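You operate a simulated robot arm through the tools that you are given. There is no shell and no other tool. Be economical: measure what you need, move in short steps, check, and stop when the job is done.

You are at the controls of a simulated two-armed robot. One attempt, no reset.

## Task
Shake the sieve till the shaker's lamp lights, then put it back.
Fine: clamp it first; shaker off before the clamp comes up.

Only the result counts: the job must be done as asked and must still hold three seconds after the hand-in. Knocking over, shifting, dropping, spilling or breaking anything else fails it.

## Robot
Two 7-joint arms with fingered hands on one trunk, on a base that drives. Base frame: it is fixed to the floor where the robot stands at the start and does not move with it; the origin is under the middle of the robot, x ahead of it, y to its left, z up. Lengths are in mm, angles in degrees, forces in N, time in s.
The left shoulder is at the start at [32, 125, 1282], the right one opposite. With the tool pointing down near the work surface each hand reaches from about 100 to 800 mm from the robot's upright axis, wherever it stands, measured 20 degrees to its own side. Places, roughly: lamp of the shaker [500, -100, 900]; sample cabinet knob [300, 200, 700]; shaker clamp lever [600, 100, 1000]; shaker knob [400, -100, 900]; top of the shaker plate [500, 100, 900]. Payload 3.6 kg a hand.
The tool frame of a hand sits at the grasp point between the pads (the TCP): z along the fingers, y along the line on which they close. The tips reach 34 mm beyond it. Largest opening 116 mm; the body of the gripper starts 40 mm behind the TCP. The gripper is a hand of 5 fingers: y runs from the thumb to the fingers, the wrist lies at [-16, -160, -164] in the tool frame, and closing takes about 1.5 s.
Orientation is told as [roll, pitch, yaw] about the base's x, y, z axes, in that order, counted from this pose: with the fingers straight down and the wrist toward the robot, the tool's x, y and z point along [0, 1, 0], [1, 0, 0] and [0, 0, -1] of the base frame.

## Interface
- The arms move only by the tool jog_arm. It takes "left_steps", "right_steps" or both (then of equal length, played together; a hand with none holds still); each is a list of rows, each a list of 6 numbers: the shift along the tool's x, y, z in mm, then the turn, a rotation vector about the tool's x, y, z in degrees. In form: [[x, y, z, rx, ry, rz], ...]. A call has 1 to 8 rows; each row shifts and turns the commanded pose from where the row before left it, along the tool's axes as they then stand. "left_jaw" and "right_jaw" are, for a hand that has rows, the finger opening in mm, from 0 to 116, set as the call begins (left out, the last holds). Rows are played at 5 a second. More than 50 mm and 8.6 degrees between two rows, or a gripper value outside its range, and nothing of the call is played. Where a pose cannot be reached the arm comes as near as it can. A force on the tool above 90 N (or 10 N above the force at the start of the call, whichever is more), or a blocked arm, ends the call early, and 0.2 s more pass. Each finger travels about 153 mm/s and halts on what it meets, pressing with about 25 N; the grip force reading is that of the motor and also rises with nothing between the fingers. The clock runs only during rows and for 0.2 s after the last one: add rows that do not move to give the fingers time. It gives the time, the measured TCP pose, the force on the tool (base axes), the opening and the grip force at its end, in the units of the frame above (readings bear some noise), with the torque about the TCP (base axes, N m) and any sound that the robot's microphone picked up.
- Cameras (640 x 400 px; columns grow to the right, rows downward): "scene" is now at [105.4, 20.2, 1442.5]; the picture's right is [0.23, -0.97, 0.00], its down [-0.68, -0.16, -0.71] and it looks along [0.69, 0.17, -0.70] (base axes); focal length 214 px, centre (320, 200). "left" rides on the left gripper at [-69, -134, -110] in its tool frame; the picture's right is [-0.77, -0.19, 0.61], its down [0.59, -0.58, 0.57] and it looks along [0.25, 0.80, 0.55] (tool axes); focal length 256 px, centre (320, 200). "right" rides on the right gripper at [69, -134, -110] in its tool frame; the picture's right is [-0.77, 0.19, -0.61], its down [-0.59, -0.58, 0.56] and it looks along [-0.25, 0.79, 0.55] (tool axes); focal length 256 px, centre (320, 200). There is no depth. A picture from a camera that has moved, and an enlarged one, comes with that camera's place and axes in the base frame and with its lens.
- grab_frame(camera): a new picture of that camera. The clock stands still meanwhile.
- lift_body(by): slides the trunk up (or, below 0, down) by that many mm; the arms and the scene camera ride with it, the base frame stays. It gives what a move gives, with no picture.
- base_move(legs): drives the robot by 1 to 6 legs, each [ahead, turn to the left] in mm and degrees, along the robot's own axes; the way and the turn of a leg run together, so that a leg with both is an arc; at most 1500 mm and 180 degrees a leg. The arms and the cameras ride along, it lands a little off, and it stops where it bumps. It gives what a move gives.
- set_grasp(shape, hand): the hand has 5 fingers and takes this shape, open, in about a second: jaw (thumb against the fingers, like two jaws); tri (thumb and two fingers); tip (a fingertip pinch); poke (one finger out to press); point (the index stretched); flat (the hand flat); cup (the hand cupped); fist (a fist). The gripper value then closes the fingers along that shape, each until it touches; the sizes above hold for jaw. It gives what a move gives, with no picture.
- head_to(pan, tilt): turns the head with the scene camera to pan (to the left, within 86 degrees either way) and tilt (down, from -29 to 69), counted from straight ahead of the robot. It gives what a move gives.
- close_up(camera, box): a new picture of the part [left, top, right, bottom] of that camera's present view, enlarged. The clock stands still meanwhile.
- close_job(): hands the job in; it is judged then, once.

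Work in short steps. Places have to be worked out from the pictures, the camera data and where the tool is seen: move nearer, look again, correct. Check each grasp and each placing, and mend what went wrong. You have 120 turns and 88 pictures in all, those below and enlarged ones among them. Open the grippers and draw the arms clear of the work before you hand the job in, unless the task says otherwise; then end with one line.

The tools are called after ">>>" as a command line: name --argument value ..., lists and objects as JSON in quotes. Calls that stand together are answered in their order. jog_arm: Moves the arms, as the interface text tells. Its arguments: {"type":"object","properties":{"left_steps":{"type":"array","items":{"type":"array","items":{"type":"number"}}},"left_jaw":{"type":"number"},"right_steps":{"type":"array","items":{"type":"array","items":{"type":"number"}}},"right_jaw":{"type":"number"}},"required":[]} The other tools are called the same way: lift_body (by) slides the trunk up or down; set_grasp (shape, hand) gives the hand a shape; base_move (legs) drives the base; head_to (pan, tilt) turns the head that bears the scene camera; grab_frame (camera) takes a picture; close_up (camera, box) takes an enlarged picture of a part of a camera's view; close_job () hands the job in.

At the start:

```text
t: 0.0
left_ee_pos: [476.6, 362.8, 1253.0]
left_tcp_rot: [0.0, 0.0, 0.0]
left_ft_force: [-0.4, 0.0, -0.9]
left_torque: [0.01, -0.02, -0.02]
left_opening: 115.9
left_grip_force: 0.1
left_shape: jaw
right_ee_pos: [557.0, -151.8, 1280.1]
right_tcp_rot: [0.0, -0.1, 0.0]
right_ft_force: [-0.6, 0.5, -0.8]
right_torque: [-0.02, 0.03, 0.02]
right_opening: 115.9
right_grip_force: 0.1
right_shape: jaw
trunk travel left (down, up): [-475.0, 287.0]
robot x, y, heading: [-2.3, -0.9, 0.2]
head pan, tilt: [13.6, 44.4]
```

scene: 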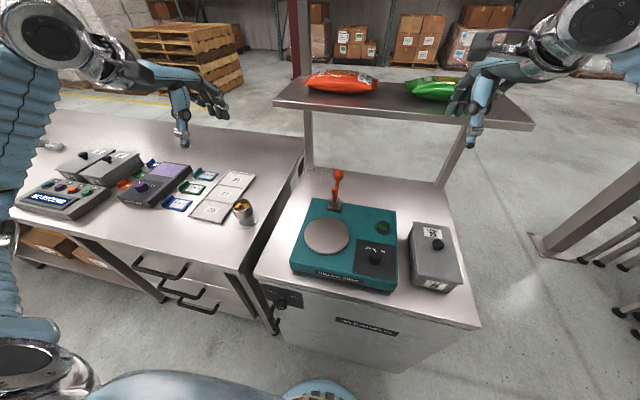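
right: 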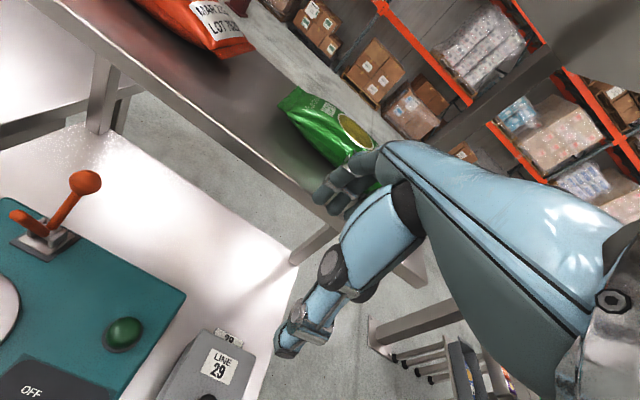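
left: 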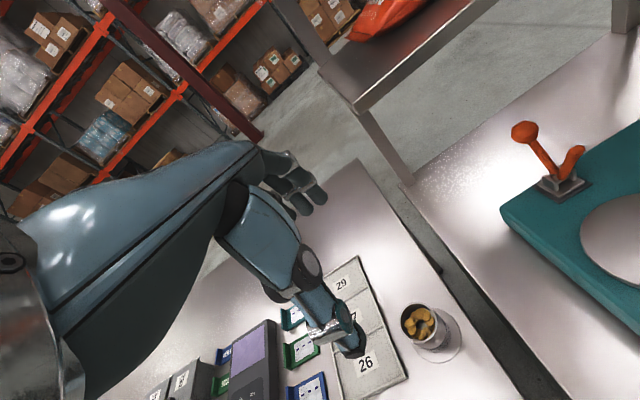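

I'll look closer at the shaker, the can and the cabinet before moving.

>>> close_up --camera "scene" --box '[250, 160, 490, 310]'

>>> close_up --camera "scene" --box '[0, 130, 270, 300]'

>>> close_up --camera "scene" --box '[240, 270, 480, 400]'

```text
2.67 times, centred on (370, 235) of scene
camera zoom: at [105.4, 20.2, 1442.5], right [0.23, -0.97, 0.0], down [-0.68, -0.16, -0.71], along [0.69, 0.17, -0.7], focal length 572 px, centre (187, 107)
```

zoom: 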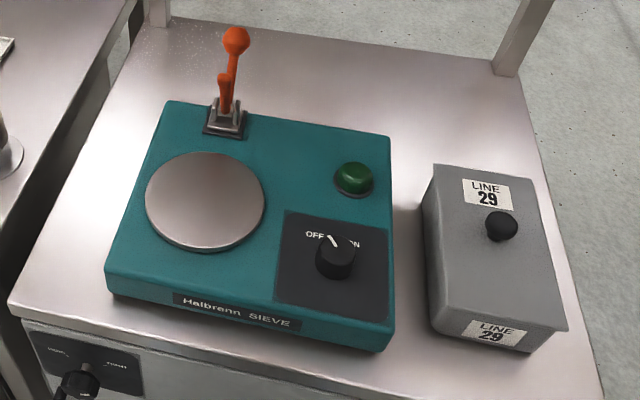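

```text
2.35 times, centred on (135, 215) of scene
camera zoom: at [105.4, 20.2, 1442.5], right [0.23, -0.97, 0.0], down [-0.68, -0.16, -0.71], along [0.69, 0.17, -0.7], focal length 505 px, centre (755, 165)
```

zoom: 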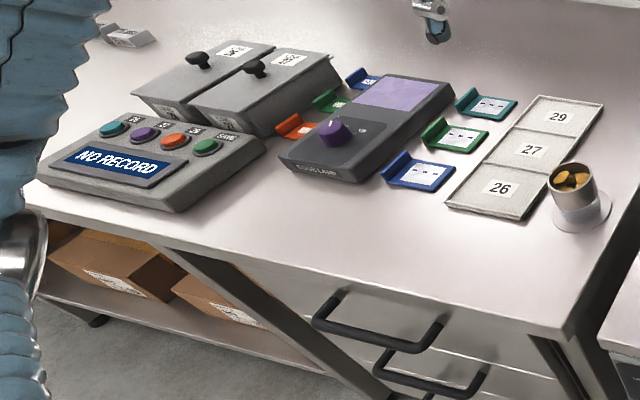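

```text
2.67 times, centred on (360, 335) of scene
camera zoom: at [105.4, 20.2, 1442.5], right [0.23, -0.97, 0.0], down [-0.68, -0.16, -0.71], along [0.69, 0.17, -0.7], focal length 572 px, centre (213, -160)
```

zoom: 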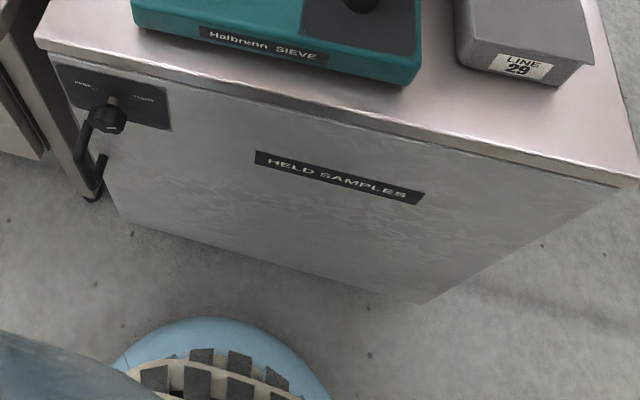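

Checking the can and the cabinet knob more closely.

>>> close_up --camera "left" --box '[380, 280, 480, 380]'

>>> close_up --camera "scene" --box '[220, 185, 270, 235]'

>>> close_up --camera "scene" --box '[255, 280, 315, 320]'

```text
4.00 times, centred on (430, 330) of left
camera zoom: at [340.8, 293.7, 1363.7], right [-0.19, -0.77, -0.61], down [-0.58, 0.59, -0.57], along [0.8, 0.25, -0.55], focal length 1024 px, centre (-120, -320)
```

zoom: 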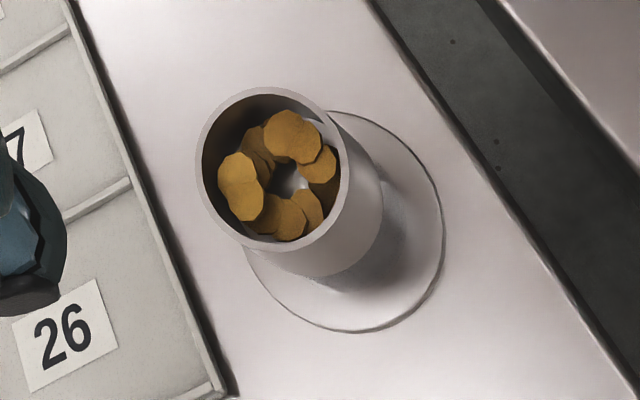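

```text
8.00 times, centred on (245, 210) of scene
camera zoom: at [105.4, 20.2, 1442.5], right [0.23, -0.97, 0.0], down [-0.68, -0.16, -0.71], along [0.69, 0.17, -0.7], focal length 1716 px, centre (920, 120)
```

zoom: 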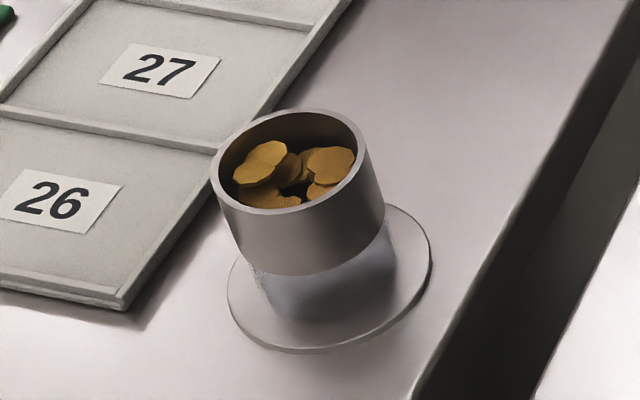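

```text
10.00 times, centred on (285, 300) of scene
camera zoom: at [105.4, 20.2, 1442.5], right [0.23, -0.97, 0.0], down [-0.68, -0.16, -0.71], along [0.69, 0.17, -0.7], focal length 2145 px, centre (670, -800)
```

zoom: 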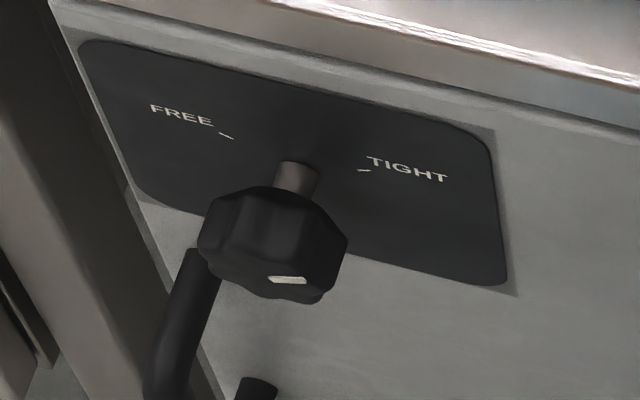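

The sieve looks like the metal can at about [522, 390], top z≈937, on its disc. The plate is at about [494, 96], the clamp lever ball at [648, 94, 1020] and the clamp prong tip at about [568, 93, 1022]. I'll turn the left hand -45° so it clears the prong later, then go above the sieve.

>>> jog_arm --left_steps '[[0, 0, 0, 0, 0, 7.5], [0, 0, 0, 0, 0, 7.5], [0, 0, 0, 0, 0, 7.5], [0, 0, 0, 0, 0, 7.5], [0, 0, 0, 0, 0, 7.5], [0, 0, 0, 0, 0, 7.5], [25.6, 6.5, 0, 0, 0, 0], [25.6, 6.5, 0, 0, 0, 0]]' --left_jaw 116

>>> jog_arm --left_steps '[[0, 0, 45, 0, 0, 0], [0, 0, 45, 0, 0, 0], [0, 0, 45, 0, 0, 0], [0, 0, 45, 0, 0, 0], [0, 0, 30, 0, 0, 0], [0, 0, 0, 0, 0, 0]]'

>>> grab_frame --camera "left"

>>> grab_frame --camera "scene"

```text
t: 1.8
left_ee_pos: [522.1, 389.6, 1252.2]
left_tcp_rot: [-0.1, 0.0, -45.1]
left_ft_force: [-1.1, 0.4, 0.6]
left_torque: [-0.01, -0.01, -0.01]
left_opening: 115.9
left_grip_force: 0.0
left_shape: jaw
right_ee_pos: [557.1, -150.6, 1279.5]
right_tcp_rot: [0.0, 0.1, 0.0]
right_ft_force: [-0.7, -0.8, 0.3]
right_torque: [-0.01, -0.02, 0.01]
right_opening: 115.8
right_grip_force: 0.1
right_shape: jaw
trunk travel left (down, up): [-475.0, 287.0]
robot x, y, heading: [0.8, 1.4, 0.2]
head pan, tilt: [13.6, 44.4]
```

```text
t: 3.2
left_ee_pos: [521.5, 388.9, 1042.1]
left_tcp_rot: [0.0, 0.0, -45.0]
left_ft_force: [-1.0, 0.7, -0.2]
left_torque: [-0.02, -0.01, -0.02]
left_opening: 115.9
left_grip_force: 0.0
left_shape: jaw
right_ee_pos: [555.3, -152.4, 1280.1]
right_tcp_rot: [-0.1, 0.0, 0.0]
right_ft_force: [0.3, 0.2, -0.6]
right_torque: [0.03, 0.01, 0.02]
right_opening: 116.1
right_grip_force: 0.1
right_shape: jaw
trunk travel left (down, up): [-475.0, 287.0]
robot x, y, heading: [-2.2, -4.2, -0.2]
head pan, tilt: [13.6, 44.4]
```

```text
78 pictures are left
camera left: at [376.7, 435.5, 1154.0], right [-0.68, -0.41, -0.61], down [0.01, 0.82, -0.57], along [0.74, -0.39, -0.55], focal length 256 px, centre (320, 200)
```

left: 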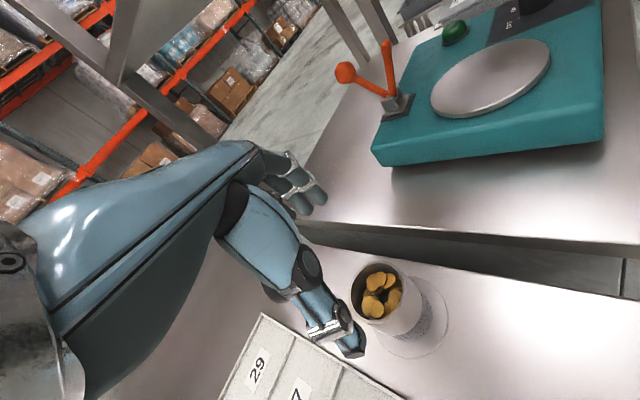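

```text
77 pictures are left
camera scene: at [105.3, 20.1, 1442.5], right [0.23, -0.97, 0.0], down [-0.68, -0.16, -0.71], along [0.69, 0.17, -0.7], focal length 214 px, centre (320, 200)
```

scene: 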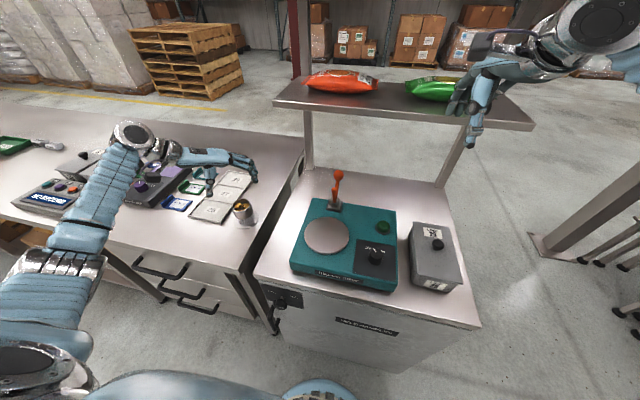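

The hand is above the sieve. I'll look closely at the sieve's side and the clamp before descending.

>>> close_up --camera "left" --box '[320, 240, 460, 370]'

>>> close_up --camera "left" --box '[320, 10, 560, 160]'

```text
3.08 times, centred on (390, 305) of left
camera zoom: at [376.7, 435.5, 1154.0], right [-0.68, -0.41, -0.61], down [0.01, 0.82, -0.57], along [0.74, -0.39, -0.55], focal length 788 px, centre (105, -123)
```

zoom: 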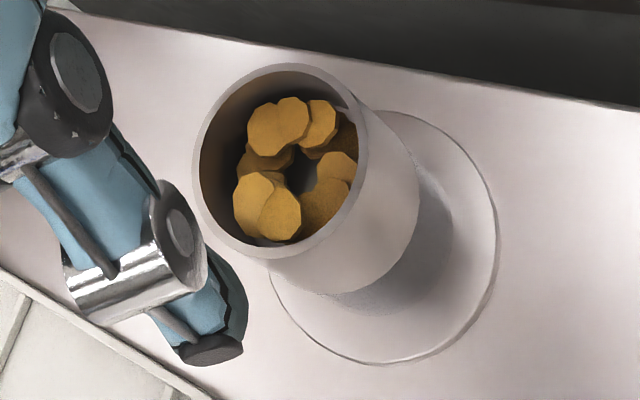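

```text
2.67 times, centred on (440, 85) of left
camera zoom: at [376.7, 435.5, 1154.0], right [-0.68, -0.41, -0.61], down [0.01, 0.82, -0.57], along [0.74, -0.39, -0.55], focal length 683 px, centre (0, 507)
```

zoom: 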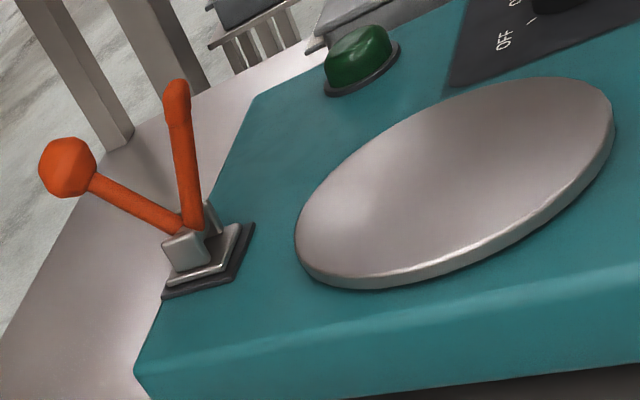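

The lower half of the sieve looks clear or shadowed, so I'll zoom on it.

>>> close_up --camera "left" --box '[370, 260, 434, 324]'

>>> close_up --camera "scene" --box '[231, 194, 261, 232]'

```text
6.25 times, centred on (402, 292) of left
camera zoom: at [376.7, 435.5, 1154.0], right [-0.68, -0.41, -0.61], down [0.01, 0.82, -0.57], along [0.74, -0.39, -0.55], focal length 1600 px, centre (-192, -375)
```

zoom: 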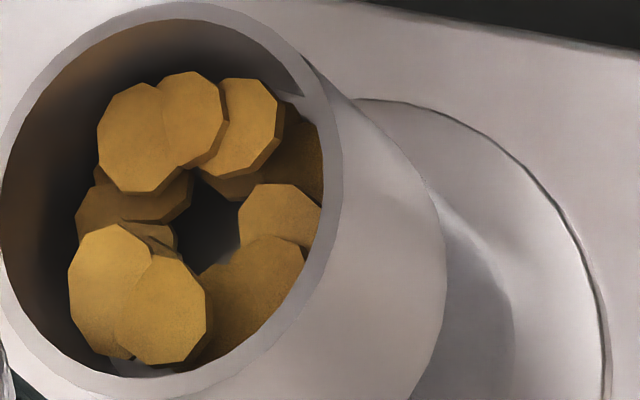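

```text
10.53 times, centred on (246, 213) of scene
camera zoom: at [105.3, 20.1, 1442.5], right [0.23, -0.97, 0.0], down [-0.68, -0.16, -0.71], along [0.69, 0.17, -0.7], focal length 2258 px, centre (1099, 63)
```

zoom: 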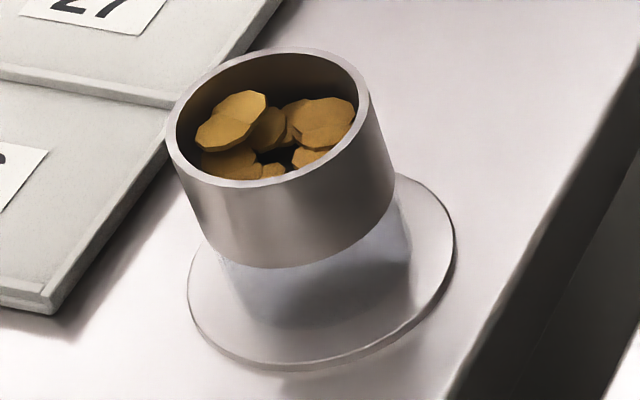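

Metal upper part z≈897–937, about 60 mm diameter, centred [521, 390]; glassy lower part. I'll descend to grip the metal part at z≈918.

>>> jog_arm --left_steps '[[0, 0, 30, 0, 0, 0], [0, 0, 30, 0, 0, 0], [0, 0, 25, 0, 0, 0], [0, 0, 20, 0, 0, 0], [0, 0, 19, 0, 0, 0], [0, 0, 0, 0, 0, 0]]'

>>> grab_frame --camera "left"

>>> close_up --camera "scene" --box '[190, 140, 290, 240]'

```text
t: 4.6
left_ee_pos: [521.2, 389.1, 919.0]
left_tcp_rot: [0.0, 0.0, -44.9]
left_ft_force: [-0.7, -0.5, -0.2]
left_torque: [0.02, 0.0, -0.02]
left_opening: 115.8
left_grip_force: 0.0
left_shape: jaw
right_ee_pos: [556.2, -152.5, 1279.8]
right_tcp_rot: [0.0, 0.0, 0.0]
right_ft_force: [-0.4, 0.1, -0.2]
right_torque: [0.01, 0.0, -0.03]
right_opening: 116.0
right_grip_force: 0.1
right_shape: jaw
trunk travel left (down, up): [-475.0, 287.0]
robot x, y, heading: [-1.0, 1.5, 0.2]
head pan, tilt: [13.6, 44.4]
```

```text
72 pictures are left
camera left: at [376.6, 435.1, 1030.3], right [-0.68, -0.41, -0.61], down [0.01, 0.82, -0.57], along [0.74, -0.39, -0.55], focal length 256 px, centre (320, 200)
```

left: 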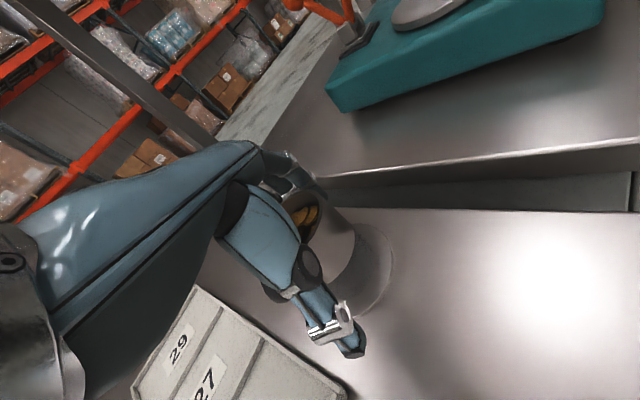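

```text
4.00 times, centred on (240, 190) of scene
camera zoom: at [105.3, 20.1, 1442.5], right [0.23, -0.97, 0.0], down [-0.68, -0.16, -0.71], along [0.69, 0.17, -0.7], focal length 858 px, centre (640, 240)
```

zoom: 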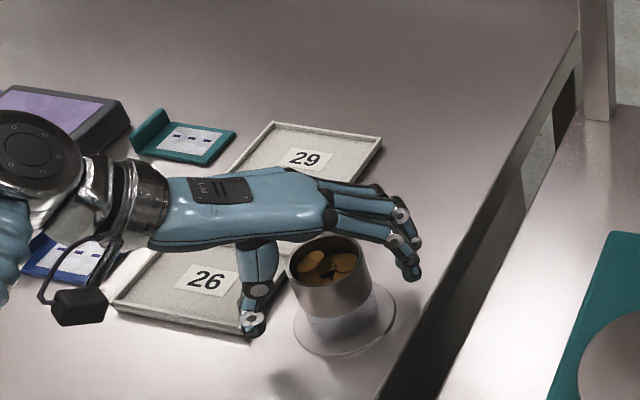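

The sieve sits between thumb and fingers. Closing.

>>> jog_arm --left_steps '[[0, 0, 0, 0, 0, 0], [0, 0, 0, 0, 0, 0], [0, 0, 0, 0, 0, 0], [0, 0, 0, 0, 0, 0], [0, 0, 0, 0, 0, 0], [0, 0, 0, 0, 0, 0], [0, 0, 0, 0, 0, 0], [0, 0, 0, 0, 0, 0]]' --left_jaw 45

>>> close_up --camera "scene" --box '[190, 140, 290, 240]'

```text
t: 6.4
left_ee_pos: [521.8, 389.8, 918.8]
left_tcp_rot: [0.0, 0.1, -45.1]
left_ft_force: [0.0, -0.7, 5.9]
left_torque: [-0.26, -0.33, -0.03]
left_opening: 66.3
left_grip_force: 25.4
left_shape: jaw
right_ee_pos: [556.4, -151.5, 1281.4]
right_tcp_rot: [0.1, 0.0, 0.0]
right_ft_force: [-0.1, -0.2, -0.8]
right_torque: [0.02, -0.02, -0.01]
right_opening: 115.6
right_grip_force: 0.1
right_shape: jaw
trunk travel left (down, up): [-475.0, 287.0]
robot x, y, heading: [1.1, -1.9, 0.0]
head pan, tilt: [13.6, 44.4]
```

```text
4.00 times, centred on (240, 190) of scene
camera zoom: at [105.0, 19.6, 1442.6], right [0.23, -0.97, 0.0], down [-0.68, -0.16, -0.71], along [0.69, 0.17, -0.7], focal length 858 px, centre (640, 240)
```

zoom: 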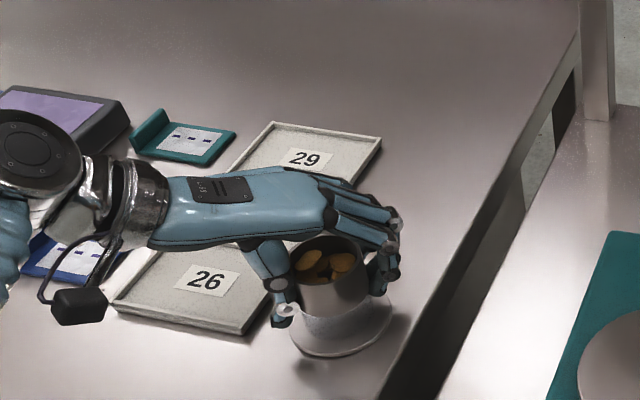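

Gripped at 66 mm. Lifting gently by 40 mm to see what comes along.

>>> jog_arm --left_steps '[[0, 0, -10, 0, 0, 0], [0, 0, -15, 0, 0, 0], [0, 0, -15, 0, 0, 0], [0, 0, 0, 0, 0, 0]]'

>>> close_up --camera "scene" --box '[190, 140, 290, 240]'

>>> close_up --camera "left" --box '[240, 160, 440, 360]'

```text
t: 7.4
left_ee_pos: [522.1, 389.9, 959.3]
left_tcp_rot: [0.0, -0.1, -45.0]
left_ft_force: [-0.3, 0.1, -2.7]
left_torque: [-0.02, 0.03, 0.03]
left_opening: 66.1
left_grip_force: 25.0
left_shape: jaw
right_ee_pos: [557.5, -152.2, 1278.6]
right_tcp_rot: [0.1, 0.0, 0.0]
right_ft_force: [-0.5, 0.6, 0.3]
right_torque: [-0.02, 0.01, -0.01]
right_opening: 115.7
right_grip_force: 0.1
right_shape: jaw
trunk travel left (down, up): [-475.0, 287.0]
robot x, y, heading: [-2.2, -1.2, -0.1]
head pan, tilt: [13.6, 44.4]
```

```text
4.00 times, centred on (240, 190) of scene
camera zoom: at [105.8, 20.4, 1442.4], right [0.23, -0.97, 0.0], down [-0.68, -0.16, -0.71], along [0.69, 0.17, -0.7], focal length 858 px, centre (640, 240)
```

zoom: 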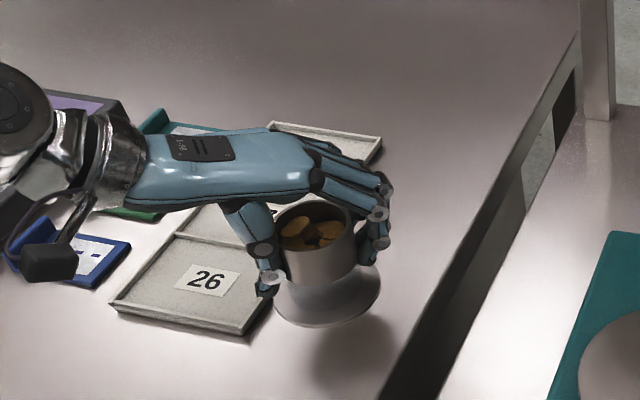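

```text
2.00 times, centred on (340, 260) of left
camera zoom: at [376.4, 435.2, 1070.0], right [-0.68, -0.41, -0.61], down [0.01, 0.82, -0.57], along [0.74, -0.39, -0.55], focal length 512 px, centre (280, 80)
```

zoom: 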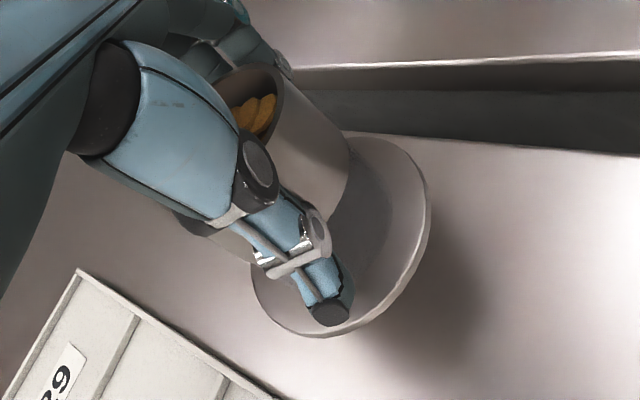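

The flanged base is part of the sieve, so it lifts as one piece. Its home is TCP [522, 390, 919] at this grip. Triangulated again, the plate is at about [468, 91, 935]. I'll raise it and carry it across gently.

>>> jog_arm --left_steps '[[0, 0, -15, 0, 0, 0], [0, 0, -25, 0, 0, 0], [0, 0, -25, 0, 0, 0], [0, 0, -25, 0, 0, 0], [0, 0, -15, 0, 0, 0], [0, 0, -5, 0, 0, 0], [-8, 6, 0, 0, 0, 0], [-15, 10, 0, 0, 0, 0]]'

>>> jog_arm --left_steps '[[-20, 14, 0, 0, 0, 0], [-25, 17, 0, 0, 0, 0], [-25, 17, 0, 0, 0, 0], [-25, 17, 0, 0, 0, 0], [-25, 17, 0, 0, 0, 0], [-20, 14, 0, 0, 0, 0], [-10, 7, 0, 0, 0, 0], [0, 0, 0, 0, 0, 0]]'

>>> grab_frame --camera "left"

>>> grab_frame --camera "scene"

```text
t: 9.2
left_ee_pos: [517.6, 361.0, 1069.6]
left_tcp_rot: [0.0, 0.0, -45.0]
left_ft_force: [0.6, 0.5, -3.4]
left_torque: [-0.03, 0.01, 0.01]
left_opening: 66.0
left_grip_force: 25.1
left_shape: jaw
right_ee_pos: [556.3, -151.7, 1279.0]
right_tcp_rot: [0.1, 0.1, 0.0]
right_ft_force: [0.0, 0.1, 0.3]
right_torque: [0.0, -0.03, -0.02]
right_opening: 115.9
right_grip_force: 0.1
right_shape: jaw
trunk travel left (down, up): [-475.0, 287.0]
robot x, y, heading: [2.0, -3.2, -0.0]
head pan, tilt: [13.6, 44.4]
```

```text
t: 11.0
left_ee_pos: [483.8, 183.4, 1068.1]
left_tcp_rot: [0.1, 0.0, -45.0]
left_ft_force: [0.4, -0.1, -3.7]
left_torque: [-0.01, -0.02, -0.03]
left_opening: 66.2
left_grip_force: 25.4
left_shape: jaw
right_ee_pos: [557.0, -153.2, 1279.3]
right_tcp_rot: [-0.1, 0.1, 0.0]
right_ft_force: [0.1, -0.2, 0.7]
right_torque: [0.04, 0.01, 0.0]
right_opening: 115.7
right_grip_force: 0.0
right_shape: jaw
trunk travel left (down, up): [-475.0, 287.0]
robot x, y, heading: [-2.5, -2.3, 0.1]
head pan, tilt: [13.6, 44.4]
```

```text
67 pictures are left
camera left: at [338.7, 229.1, 1179.6], right [-0.68, -0.41, -0.61], down [0.01, 0.82, -0.57], along [0.74, -0.39, -0.55], focal length 256 px, centre (320, 200)
```

left: 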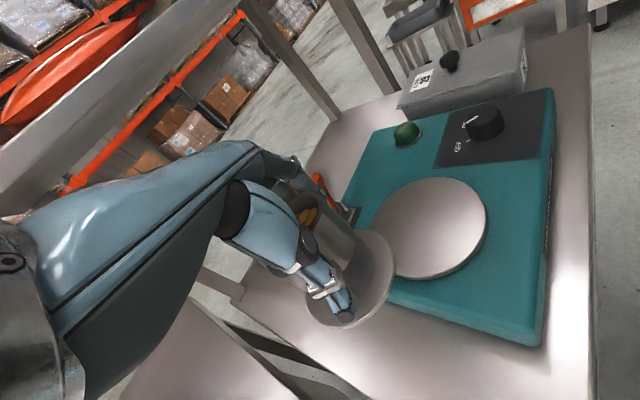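

```text
66 pictures are left
camera scene: at [105.7, 20.2, 1442.5], right [0.23, -0.97, 0.0], down [-0.68, -0.16, -0.71], along [0.69, 0.17, -0.7], focal length 214 px, centre (320, 200)
```

scene: 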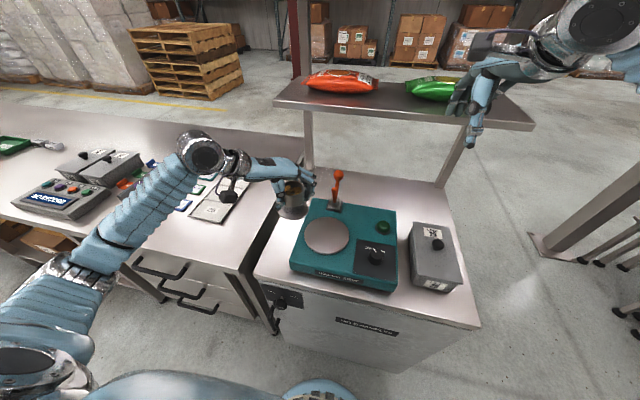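

Plate confirmed at about [468.5, 91, 931]. Moving over it and partway down.

>>> jog_arm --left_steps '[[-10, 7, 0, 0, 0, 0], [-22, 16, 0, 0, 0, 0], [-22, 16, 0, 0, 0, 0], [-15, 10, 0, 0, 0, 0], [-7, 5, 10, 0, 0, 0], [0, 0, 20, 0, 0, 0], [0, 0, 15, 0, 0, 0], [0, 0, 10, 0, 0, 0]]'

>>> grab_frame --camera "left"

>>> close_up --camera "scene" --box '[250, 140, 420, 300]'

```text
t: 12.8
left_ee_pos: [468.9, 92.5, 1014.4]
left_tcp_rot: [0.0, 0.0, -45.0]
left_ft_force: [-0.3, 0.7, -2.1]
left_torque: [0.02, 0.01, 0.0]
left_opening: 65.9
left_grip_force: 24.9
left_shape: jaw
right_ee_pos: [556.5, -152.2, 1279.1]
right_tcp_rot: [0.0, 0.2, 0.0]
right_ft_force: [-0.8, 0.2, 0.0]
right_torque: [0.0, 0.0, 0.03]
right_opening: 115.7
right_grip_force: 0.1
right_shape: jaw
trunk travel left (down, up): [-475.0, 287.0]
robot x, y, heading: [-1.4, 4.9, 0.3]
head pan, tilt: [13.6, 44.4]
```

```text
65 pictures are left
camera left: at [323.4, 137.3, 1125.1], right [-0.68, -0.41, -0.61], down [0.01, 0.82, -0.57], along [0.74, -0.39, -0.55], focal length 256 px, centre (320, 200)
```

left: 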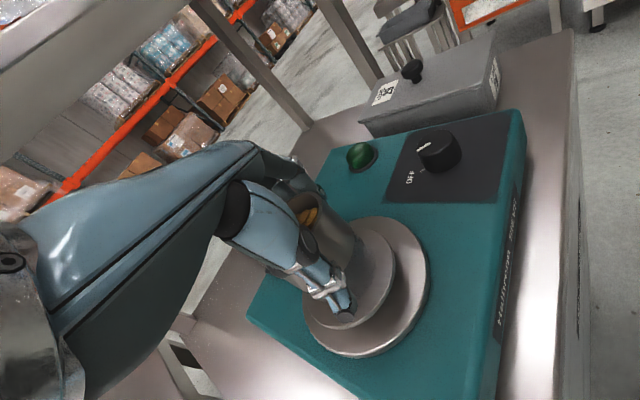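

```text
2.50 times, centred on (335, 220) of scene
camera zoom: at [105.7, 20.1, 1442.5], right [0.23, -0.97, 0.0], down [-0.68, -0.16, -0.71], along [0.69, 0.17, -0.7], focal length 536 px, centre (282, 150)
```

zoom: 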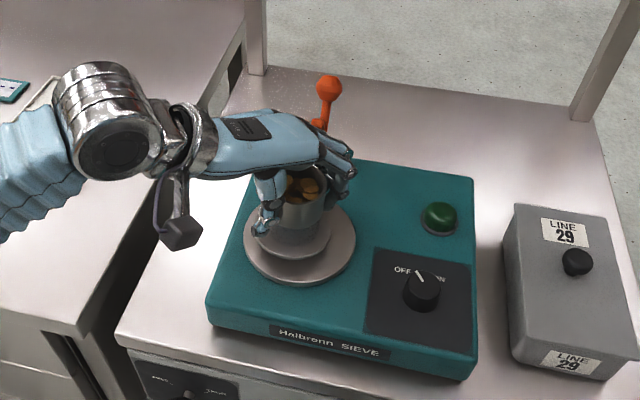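

Well centred over the plate. Lowering carefully to feel contact.

>>> jog_arm --left_steps '[[0, 0, 8, 0, 0, 0], [0, 0, 7, 0, 0, 0], [0, 0, 3, 0, 0, 0], [0, 0, 0, 0, 0, 0]]'

>>> jog_arm --left_steps '[[0, 0, 3, 0, 0, 0], [0, 0, 0, 0, 0, 0]]'

>>> close_up --camera "left" --box '[260, 160, 460, 380]'

```text
t: 13.8
left_ee_pos: [468.1, 90.5, 995.0]
left_tcp_rot: [0.0, 0.0, -44.9]
left_ft_force: [-0.2, -0.2, -3.6]
left_torque: [-0.01, -0.03, 0.01]
left_opening: 65.9
left_grip_force: 25.1
left_shape: jaw
right_ee_pos: [557.3, -152.2, 1279.3]
right_tcp_rot: [0.0, 0.1, 0.0]
right_ft_force: [0.4, 0.4, 0.4]
right_torque: [0.05, -0.02, 0.01]
right_opening: 116.2
right_grip_force: 0.0
right_shape: jaw
trunk travel left (down, up): [-475.0, 287.0]
robot x, y, heading: [-0.9, 0.8, 0.1]
head pan, tilt: [13.6, 44.4]
```

```text
t: 14.4
left_ee_pos: [467.3, 91.3, 993.6]
left_tcp_rot: [0.0, -0.3, -45.0]
left_ft_force: [-0.9, 1.0, 5.6]
left_torque: [-0.18, -0.22, -0.02]
left_opening: 65.6
left_grip_force: 24.9
left_shape: jaw
right_ee_pos: [555.8, -152.4, 1280.8]
right_tcp_rot: [0.0, 0.0, 0.0]
right_ft_force: [-1.2, -0.1, -0.4]
right_torque: [-0.02, 0.01, 0.02]
right_opening: 115.9
right_grip_force: 0.0
right_shape: jaw
trunk travel left (down, up): [-475.0, 287.0]
robot x, y, heading: [0.5, -1.1, 0.1]
head pan, tilt: [13.6, 44.4]
```

```text
1.82 times, centred on (360, 270) of left
camera zoom: at [322.7, 137.4, 1104.6], right [-0.67, -0.41, -0.61], down [0.01, 0.82, -0.57], along [0.74, -0.39, -0.55], focal length 465 px, centre (247, 73)
```

zoom: 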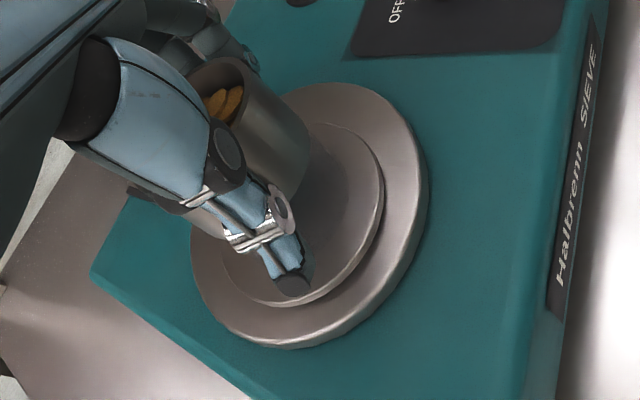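

The sieve is in contact and concentric with the plate. Releasing, then going straight up.

>>> jog_arm --left_steps '[[0, 0, 0, 0, 0, 0], [0, 0, 0, 0, 0, 0], [0, 0, 0, 0, 0, 0], [0, 0, 0, 0, 0, 0], [0, 0, 0, 0, 0, 0], [0, 0, 0, 0, 0, 0]]' --left_jaw 116

>>> jog_arm --left_steps '[[0, 0, -20, 0, 0, 0], [0, 0, -30, 0, 0, 0], [0, 0, -40, 0, 0, 0], [0, 0, -40, 0, 0, 0], [0, 0, 0, 0, 0, 0]]'

>>> grab_frame --camera "left"

>>> close_up --camera "scene" --box '[250, 140, 420, 300]'

```text
t: 15.8
left_ee_pos: [467.4, 91.2, 992.9]
left_tcp_rot: [0.0, 0.1, -45.0]
left_ft_force: [-1.0, -0.1, 1.0]
left_torque: [-0.02, 0.02, -0.03]
left_opening: 116.1
left_grip_force: 0.1
left_shape: jaw
right_ee_pos: [556.7, -152.1, 1279.5]
right_tcp_rot: [0.1, -0.1, 0.0]
right_ft_force: [0.2, -0.3, 0.5]
right_torque: [0.0, -0.02, 0.0]
right_opening: 115.7
right_grip_force: 0.1
right_shape: jaw
trunk travel left (down, up): [-475.0, 287.0]
robot x, y, heading: [0.5, 3.4, 0.2]
head pan, tilt: [13.6, 44.4]
```

```text
t: 17.0
left_ee_pos: [468.6, 91.7, 1121.1]
left_tcp_rot: [0.0, 0.0, -45.0]
left_ft_force: [-0.2, 1.3, 0.0]
left_torque: [-0.01, 0.0, -0.01]
left_opening: 116.0
left_grip_force: 0.0
left_shape: jaw
right_ee_pos: [556.6, -152.5, 1279.7]
right_tcp_rot: [0.1, 0.0, -0.1]
right_ft_force: [-0.3, -1.0, -0.2]
right_torque: [0.0, 0.04, 0.0]
right_opening: 115.9
right_grip_force: 0.0
right_shape: jaw
trunk travel left (down, up): [-475.0, 287.0]
robot x, y, heading: [1.1, -1.8, 0.2]
head pan, tilt: [13.6, 44.4]
```

```text
62 pictures are left
camera left: at [323.7, 137.3, 1234.2], right [-0.68, -0.41, -0.61], down [0.01, 0.82, -0.57], along [0.74, -0.39, -0.55], focal length 256 px, centre (320, 200)
```

left: 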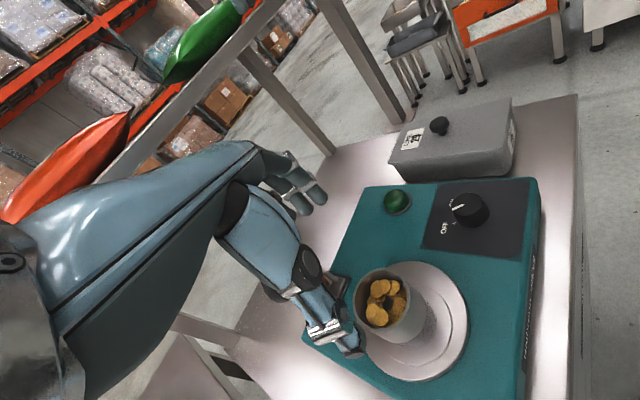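

```text
2.50 times, centred on (335, 220) of scene
camera zoom: at [105.5, 20.2, 1442.5], right [0.23, -0.97, 0.0], down [-0.68, -0.16, -0.71], along [0.69, 0.17, -0.7], focal length 536 px, centre (282, 150)
```

zoom: 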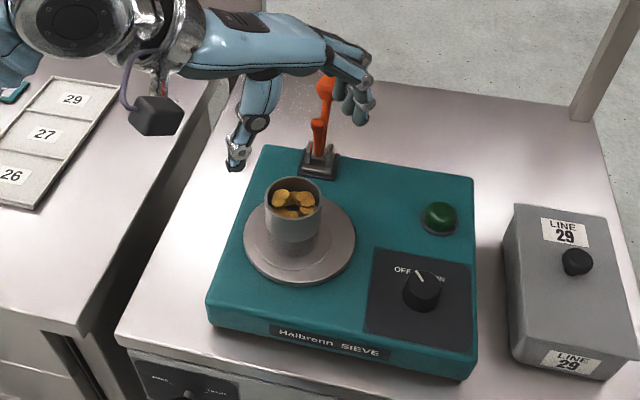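

The sieve is seated at the plate's centre. Next is the clamp: I'll close the left hand, turn it back to yaw 0, pass over the ball (top about 1034) and come down behind it to pull it towards the robot.

>>> jog_arm --left_steps '[[0, 0, -10, 0, 0, -7.5], [0, 0, 0, 0, 0, -7.5], [0, 0, 0, 0, 0, -7.5], [0, 0, 0, 0, 0, -7.5], [0, 0, 0, 0, 0, -7.5], [0, 0, 0, 0, 0, -7.5], [0, 0, 0, 0, 0, 0], [0, 0, 0, 0, 0, 0]]' --left_jaw 0

>>> jog_arm --left_steps '[[0, 40, 0, 0, 0, 0], [0, 40, 0, 0, 0, 0], [0, 40, 0, 0, 0, 0], [0, 40, 0, 0, 0, 0], [0, 40, 0, 0, 0, 0], [0, 38, 0, 0, 0, 0], [0, 0, 0, 0, 0, 0]]'

>>> grab_frame --camera "left"

>>> grab_frame --camera "right"

>>> grab_frame --camera "scene"

```text
t: 18.8
left_ee_pos: [468.1, 90.2, 1134.2]
left_tcp_rot: [0.0, 0.0, 0.1]
left_ft_force: [-0.8, 0.1, -0.2]
left_torque: [0.02, 0.0, -0.03]
left_opening: 0.2
left_grip_force: 0.0
left_shape: jaw
right_ee_pos: [556.2, -152.2, 1280.2]
right_tcp_rot: [0.0, 0.1, 0.0]
right_ft_force: [-0.2, 0.1, 0.4]
right_torque: [0.03, 0.0, 0.01]
right_opening: 115.9
right_grip_force: 0.0
right_shape: jaw
trunk travel left (down, up): [-475.0, 287.0]
robot x, y, heading: [1.8, 1.1, 0.2]
head pan, tilt: [13.6, 44.4]
```

```text
t: 20.3
left_ee_pos: [697.1, 93.3, 1111.5]
left_tcp_rot: [0.4, 2.7, 0.4]
left_ft_force: [-9.2, 0.5, -12.4]
left_torque: [-0.41, -1.82, 0.2]
left_opening: 0.0
left_grip_force: 0.1
left_shape: jaw
right_ee_pos: [554.5, -151.1, 1281.4]
right_tcp_rot: [0.0, -0.1, 0.1]
right_ft_force: [0.6, 0.2, -0.3]
right_torque: [-0.01, 0.02, 0.03]
right_opening: 115.7
right_grip_force: 0.0
right_shape: jaw
trunk travel left (down, up): [-475.0, 287.0]
robot x, y, heading: [-0.9, -0.9, 0.2]
head pan, tilt: [13.6, 44.4]
stopped in row 7 (left hand): the force on the tool passed its limit (the readings are from after the stop); the commanded pose is now the measured one
```

```text
60 pictures are left
camera left: at [567.4, 23.1, 1227.5], right [-0.21, -0.77, -0.61], down [-0.61, 0.59, -0.53], along [0.77, 0.26, -0.59], focal length 256 px, centre (320, 200)
```

left: 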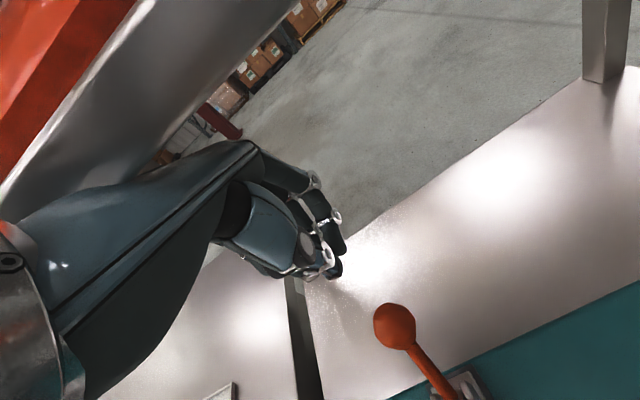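

```text
59 pictures are left
camera right: at [418.9, -83.1, 1391.6], right [0.19, -0.77, 0.61], down [-0.58, -0.59, -0.57], along [0.8, -0.25, -0.55], focal length 256 px, centre (320, 200)
```

right: 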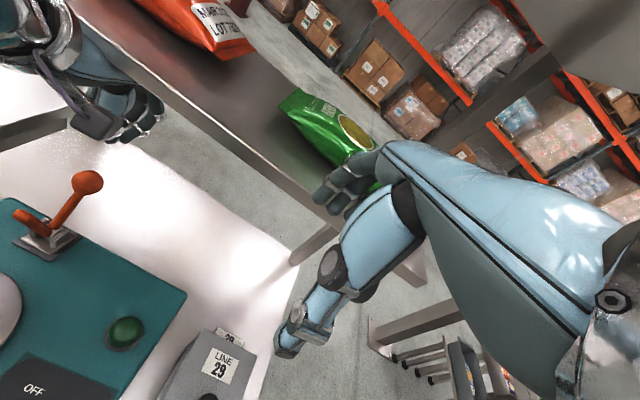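

```text
58 pictures are left
camera scene: at [103.0, 20.6, 1443.0], right [0.24, -0.97, 0.0], down [-0.68, -0.17, -0.71], along [0.69, 0.17, -0.7], focal length 214 px, centre (320, 200)
```

scene: 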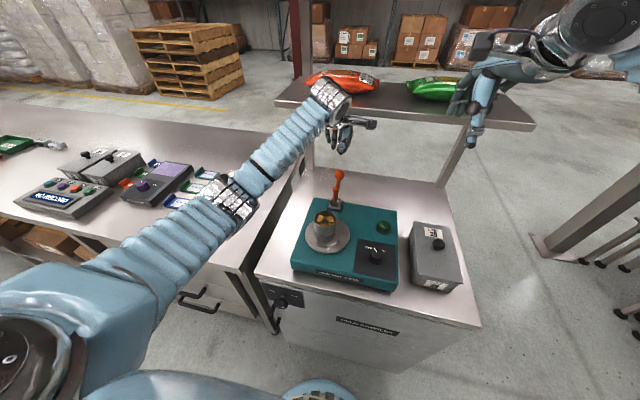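

The hand touched the shelf: the force pushed it down and back. The bags look unmoved. I'll back off at once and look at the shelf.

>>> jog_arm --left_steps '[[0, -20, 0, 0, 0, 0], [0, -30, 0, 0, 0, 0], [0, -30, 0, 0, 0, 0], [0, 0, 0, 0, 0, 0]]'

>>> grab_frame --camera "right"

>>> close_up --camera "scene" --box '[260, 50, 560, 230]'

```text
t: 21.3
left_ee_pos: [620.2, 92.7, 1116.6]
left_tcp_rot: [0.3, 2.2, 0.5]
left_ft_force: [1.3, 0.7, 0.1]
left_torque: [-0.03, 0.02, -0.01]
left_opening: 0.0
left_grip_force: 0.1
left_shape: jaw
right_ee_pos: [555.5, -151.1, 1279.9]
right_tcp_rot: [0.0, 0.1, 0.1]
right_ft_force: [-0.3, 0.0, 0.8]
right_torque: [-0.01, 0.02, -0.01]
right_opening: 116.0
right_grip_force: 0.2
right_shape: jaw
trunk travel left (down, up): [-475.0, 287.0]
robot x, y, heading: [4.1, 2.2, 0.2]
head pan, tilt: [13.6, 44.4]
```

```text
57 pictures are left
camera right: at [420.1, -83.5, 1390.5], right [0.19, -0.77, 0.61], down [-0.58, -0.59, -0.57], along [0.79, -0.25, -0.55], focal length 256 px, centre (320, 200)
```

right: 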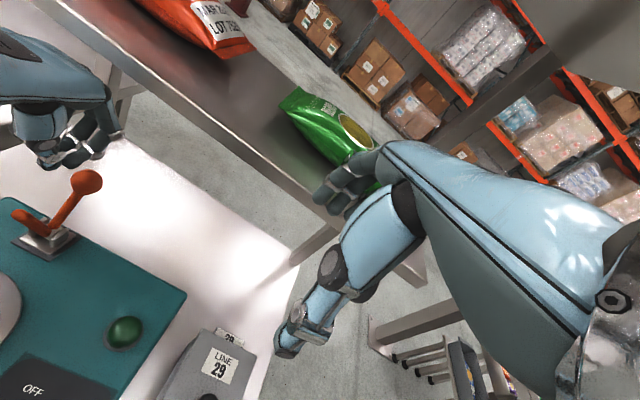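

```text
2.13 times, centred on (410, 140) of scene
camera zoom: at [104.1, 20.1, 1442.5], right [0.24, -0.97, 0.0], down [-0.68, -0.17, -0.71], along [0.69, 0.17, -0.7], focal length 458 px, centre (128, 328)
```

zoom: 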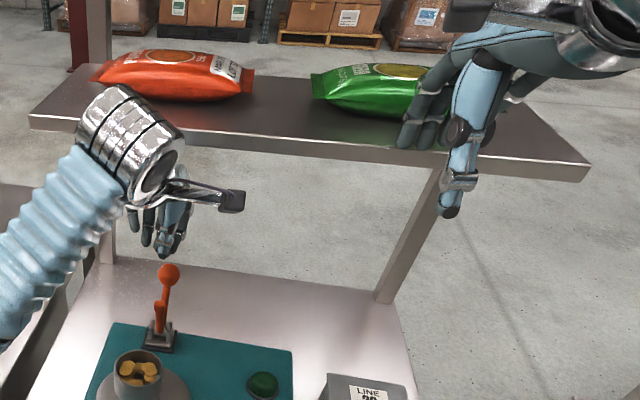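

The bags and shelf are unchanged. The shelf's front edge is at about x=657, z≈1210, so I'll stay low and go around the ball at y≈185, z≈1040, then slide in behind it.

>>> jog_arm --left_steps '[[46, 0, 0, -2.2, 0, 0.4], [46, 0, 0, 0, 0, 0], [0, 0, 38, 0, 0, 0], [0, 0, 38, 0, 0, 0], [0, 26, 0, 0, 0, 0], [0, 26, 0, 0, 0, 0], [0, 26, 0, 0, 0, 0], [0, 0, 0, 0, 0, 0]]'

>>> grab_frame --camera "left"

>>> grab_frame --camera "right"

```text
t: 23.1
left_ee_pos: [698.6, 185.7, 1040.9]
left_tcp_rot: [0.3, 0.1, 0.1]
left_ft_force: [-0.5, -0.5, 0.4]
left_torque: [0.01, -0.01, -0.01]
left_opening: 0.0
left_grip_force: 0.1
left_shape: jaw
right_ee_pos: [554.9, -151.6, 1279.3]
right_tcp_rot: [0.0, 0.0, 0.2]
right_ft_force: [0.2, 0.4, -0.3]
right_torque: [0.03, 0.01, -0.02]
right_opening: 115.9
right_grip_force: 0.1
right_shape: jaw
trunk travel left (down, up): [-475.0, 287.0]
robot x, y, heading: [1.2, -3.3, 0.3]
head pan, tilt: [13.6, 44.4]
```

```text
55 pictures are left
camera left: at [562.0, 115.8, 1150.7], right [-0.19, -0.77, -0.62], down [-0.58, 0.59, -0.56], along [0.79, 0.25, -0.55], focal length 256 px, centre (320, 200)
```

left: 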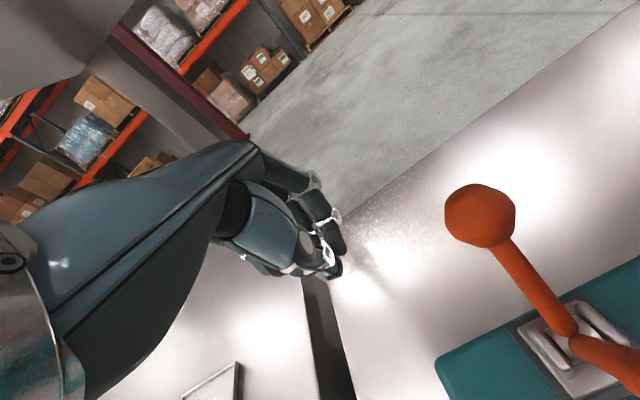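

```text
54 pictures are left
camera right: at [419.3, -83.2, 1390.8], right [0.19, -0.77, 0.61], down [-0.58, -0.59, -0.57], along [0.8, -0.25, -0.55], focal length 256 px, centre (320, 200)
```

right: 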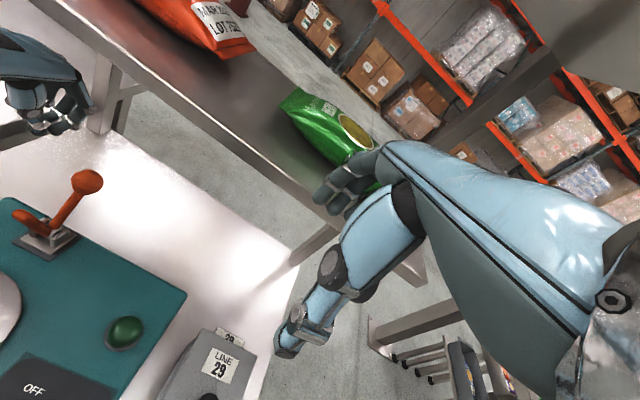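

Ball at about [645, 93, 1025], radius about 15. Sliding in -y behind it.

>>> jog_arm --left_steps '[[-23, 0, 0, 0, 0, 0], [-23, 0, 0, 0, 0, 0], [-23, 0, 0, 0, 0, 0], [-21, 0, 0, 0, 0, 0], [0, 0, 0, 0, 0, 0]]'

>>> grab_frame --camera "left"

>>> grab_frame --camera "right"

```text
t: 24.3
left_ee_pos: [697.1, 95.5, 1039.0]
left_tcp_rot: [0.4, 0.0, 0.0]
left_ft_force: [-0.2, 0.4, 0.3]
left_torque: [-0.02, 0.01, 0.01]
left_opening: 3.0
left_grip_force: 0.1
left_shape: jaw
right_ee_pos: [554.9, -151.9, 1279.6]
right_tcp_rot: [0.0, 0.1, 0.1]
right_ft_force: [-0.2, -0.2, -0.3]
right_torque: [-0.04, 0.01, -0.01]
right_opening: 116.0
right_grip_force: 0.0
right_shape: jaw
trunk travel left (down, up): [-475.0, 287.0]
robot x, y, heading: [-3.1, -4.0, 0.1]
head pan, tilt: [13.6, 44.4]
```

```text
53 pictures are left
camera left: at [561.4, 25.5, 1150.9], right [-0.19, -0.77, -0.62], down [-0.58, 0.59, -0.56], along [0.79, 0.25, -0.55], focal length 256 px, centre (320, 200)
```

left: 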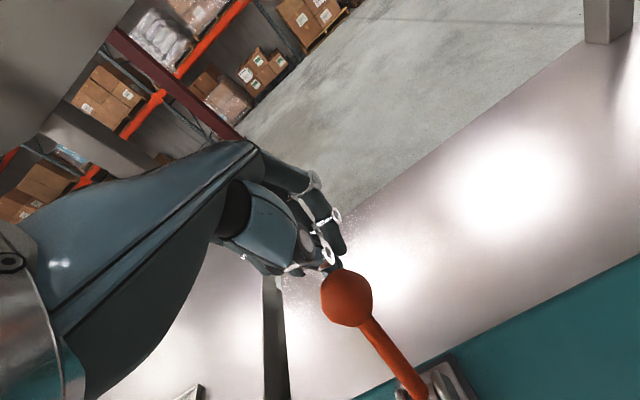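

```text
52 pictures are left
camera right: at [419.7, -83.1, 1390.6], right [0.19, -0.77, 0.61], down [-0.58, -0.59, -0.57], along [0.8, -0.25, -0.55], focal length 256 px, centre (320, 200)
```

right: 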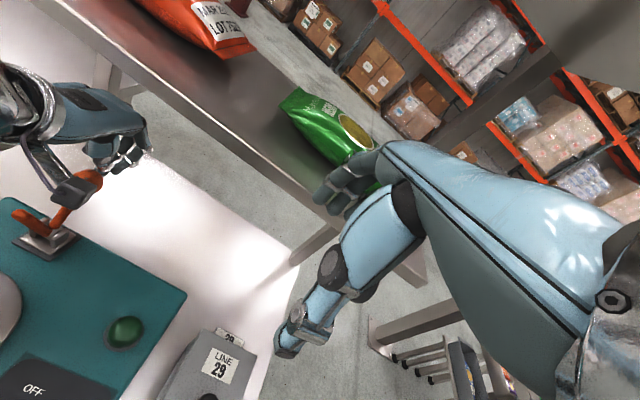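

The fingers are just behind the ball. Pulling towards the robot in small steps.

>>> jog_arm --left_steps '[[0, -10, 0, 0, 0, 0], [0, -12, -3, 0, 0, 0], [0, -12, -3, 0, 0, 0], [0, -12, 0, 0, 0, 0], [0, 0, 0, 0, 0, 0]]'

>>> grab_frame --camera "right"

>>> grab_frame --camera "left"

```text
t: 25.5
left_ee_pos: [649.6, 95.6, 1045.0]
left_tcp_rot: [0.5, 0.3, 0.1]
left_ft_force: [0.8, 0.8, 0.0]
left_torque: [0.02, -0.01, 0.03]
left_opening: 1.9
left_grip_force: 24.4
left_shape: jaw
right_ee_pos: [554.3, -153.3, 1280.6]
right_tcp_rot: [0.0, 0.0, 0.1]
right_ft_force: [0.1, -0.2, 0.3]
right_torque: [0.0, 0.01, -0.02]
right_opening: 115.8
right_grip_force: 0.1
right_shape: jaw
trunk travel left (down, up): [-475.0, 287.0]
robot x, y, heading: [-0.7, -1.3, -0.0]
head pan, tilt: [13.6, 44.4]
```

```text
51 pictures are left
camera right: at [419.2, -83.6, 1390.6], right [0.19, -0.77, 0.61], down [-0.58, -0.59, -0.57], along [0.8, -0.25, -0.55], focal length 256 px, centre (320, 200)
```

right: 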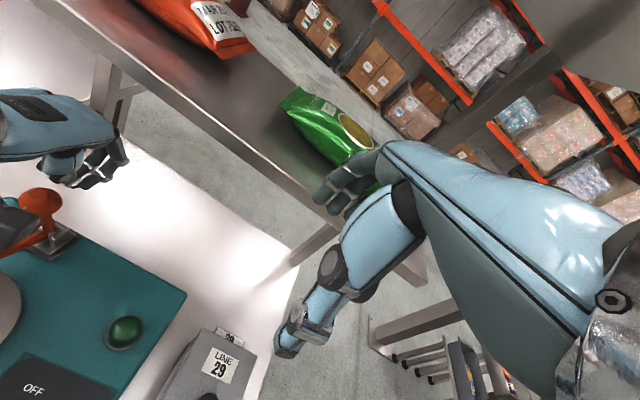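

```text
50 pictures are left
camera left: at [514.4, 25.2, 1156.3], right [-0.19, -0.76, -0.62], down [-0.58, 0.59, -0.56], along [0.79, 0.25, -0.56], focal length 256 px, centre (320, 200)
```

left: 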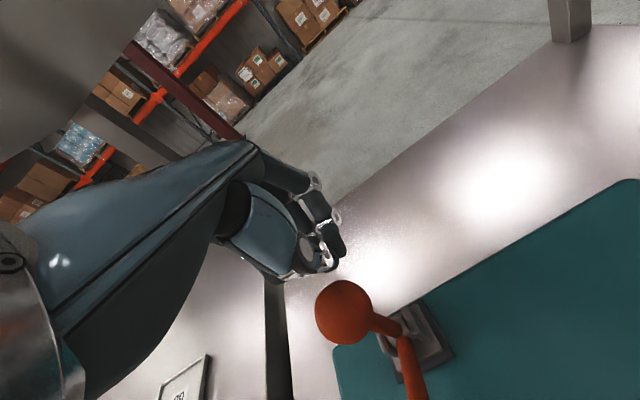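

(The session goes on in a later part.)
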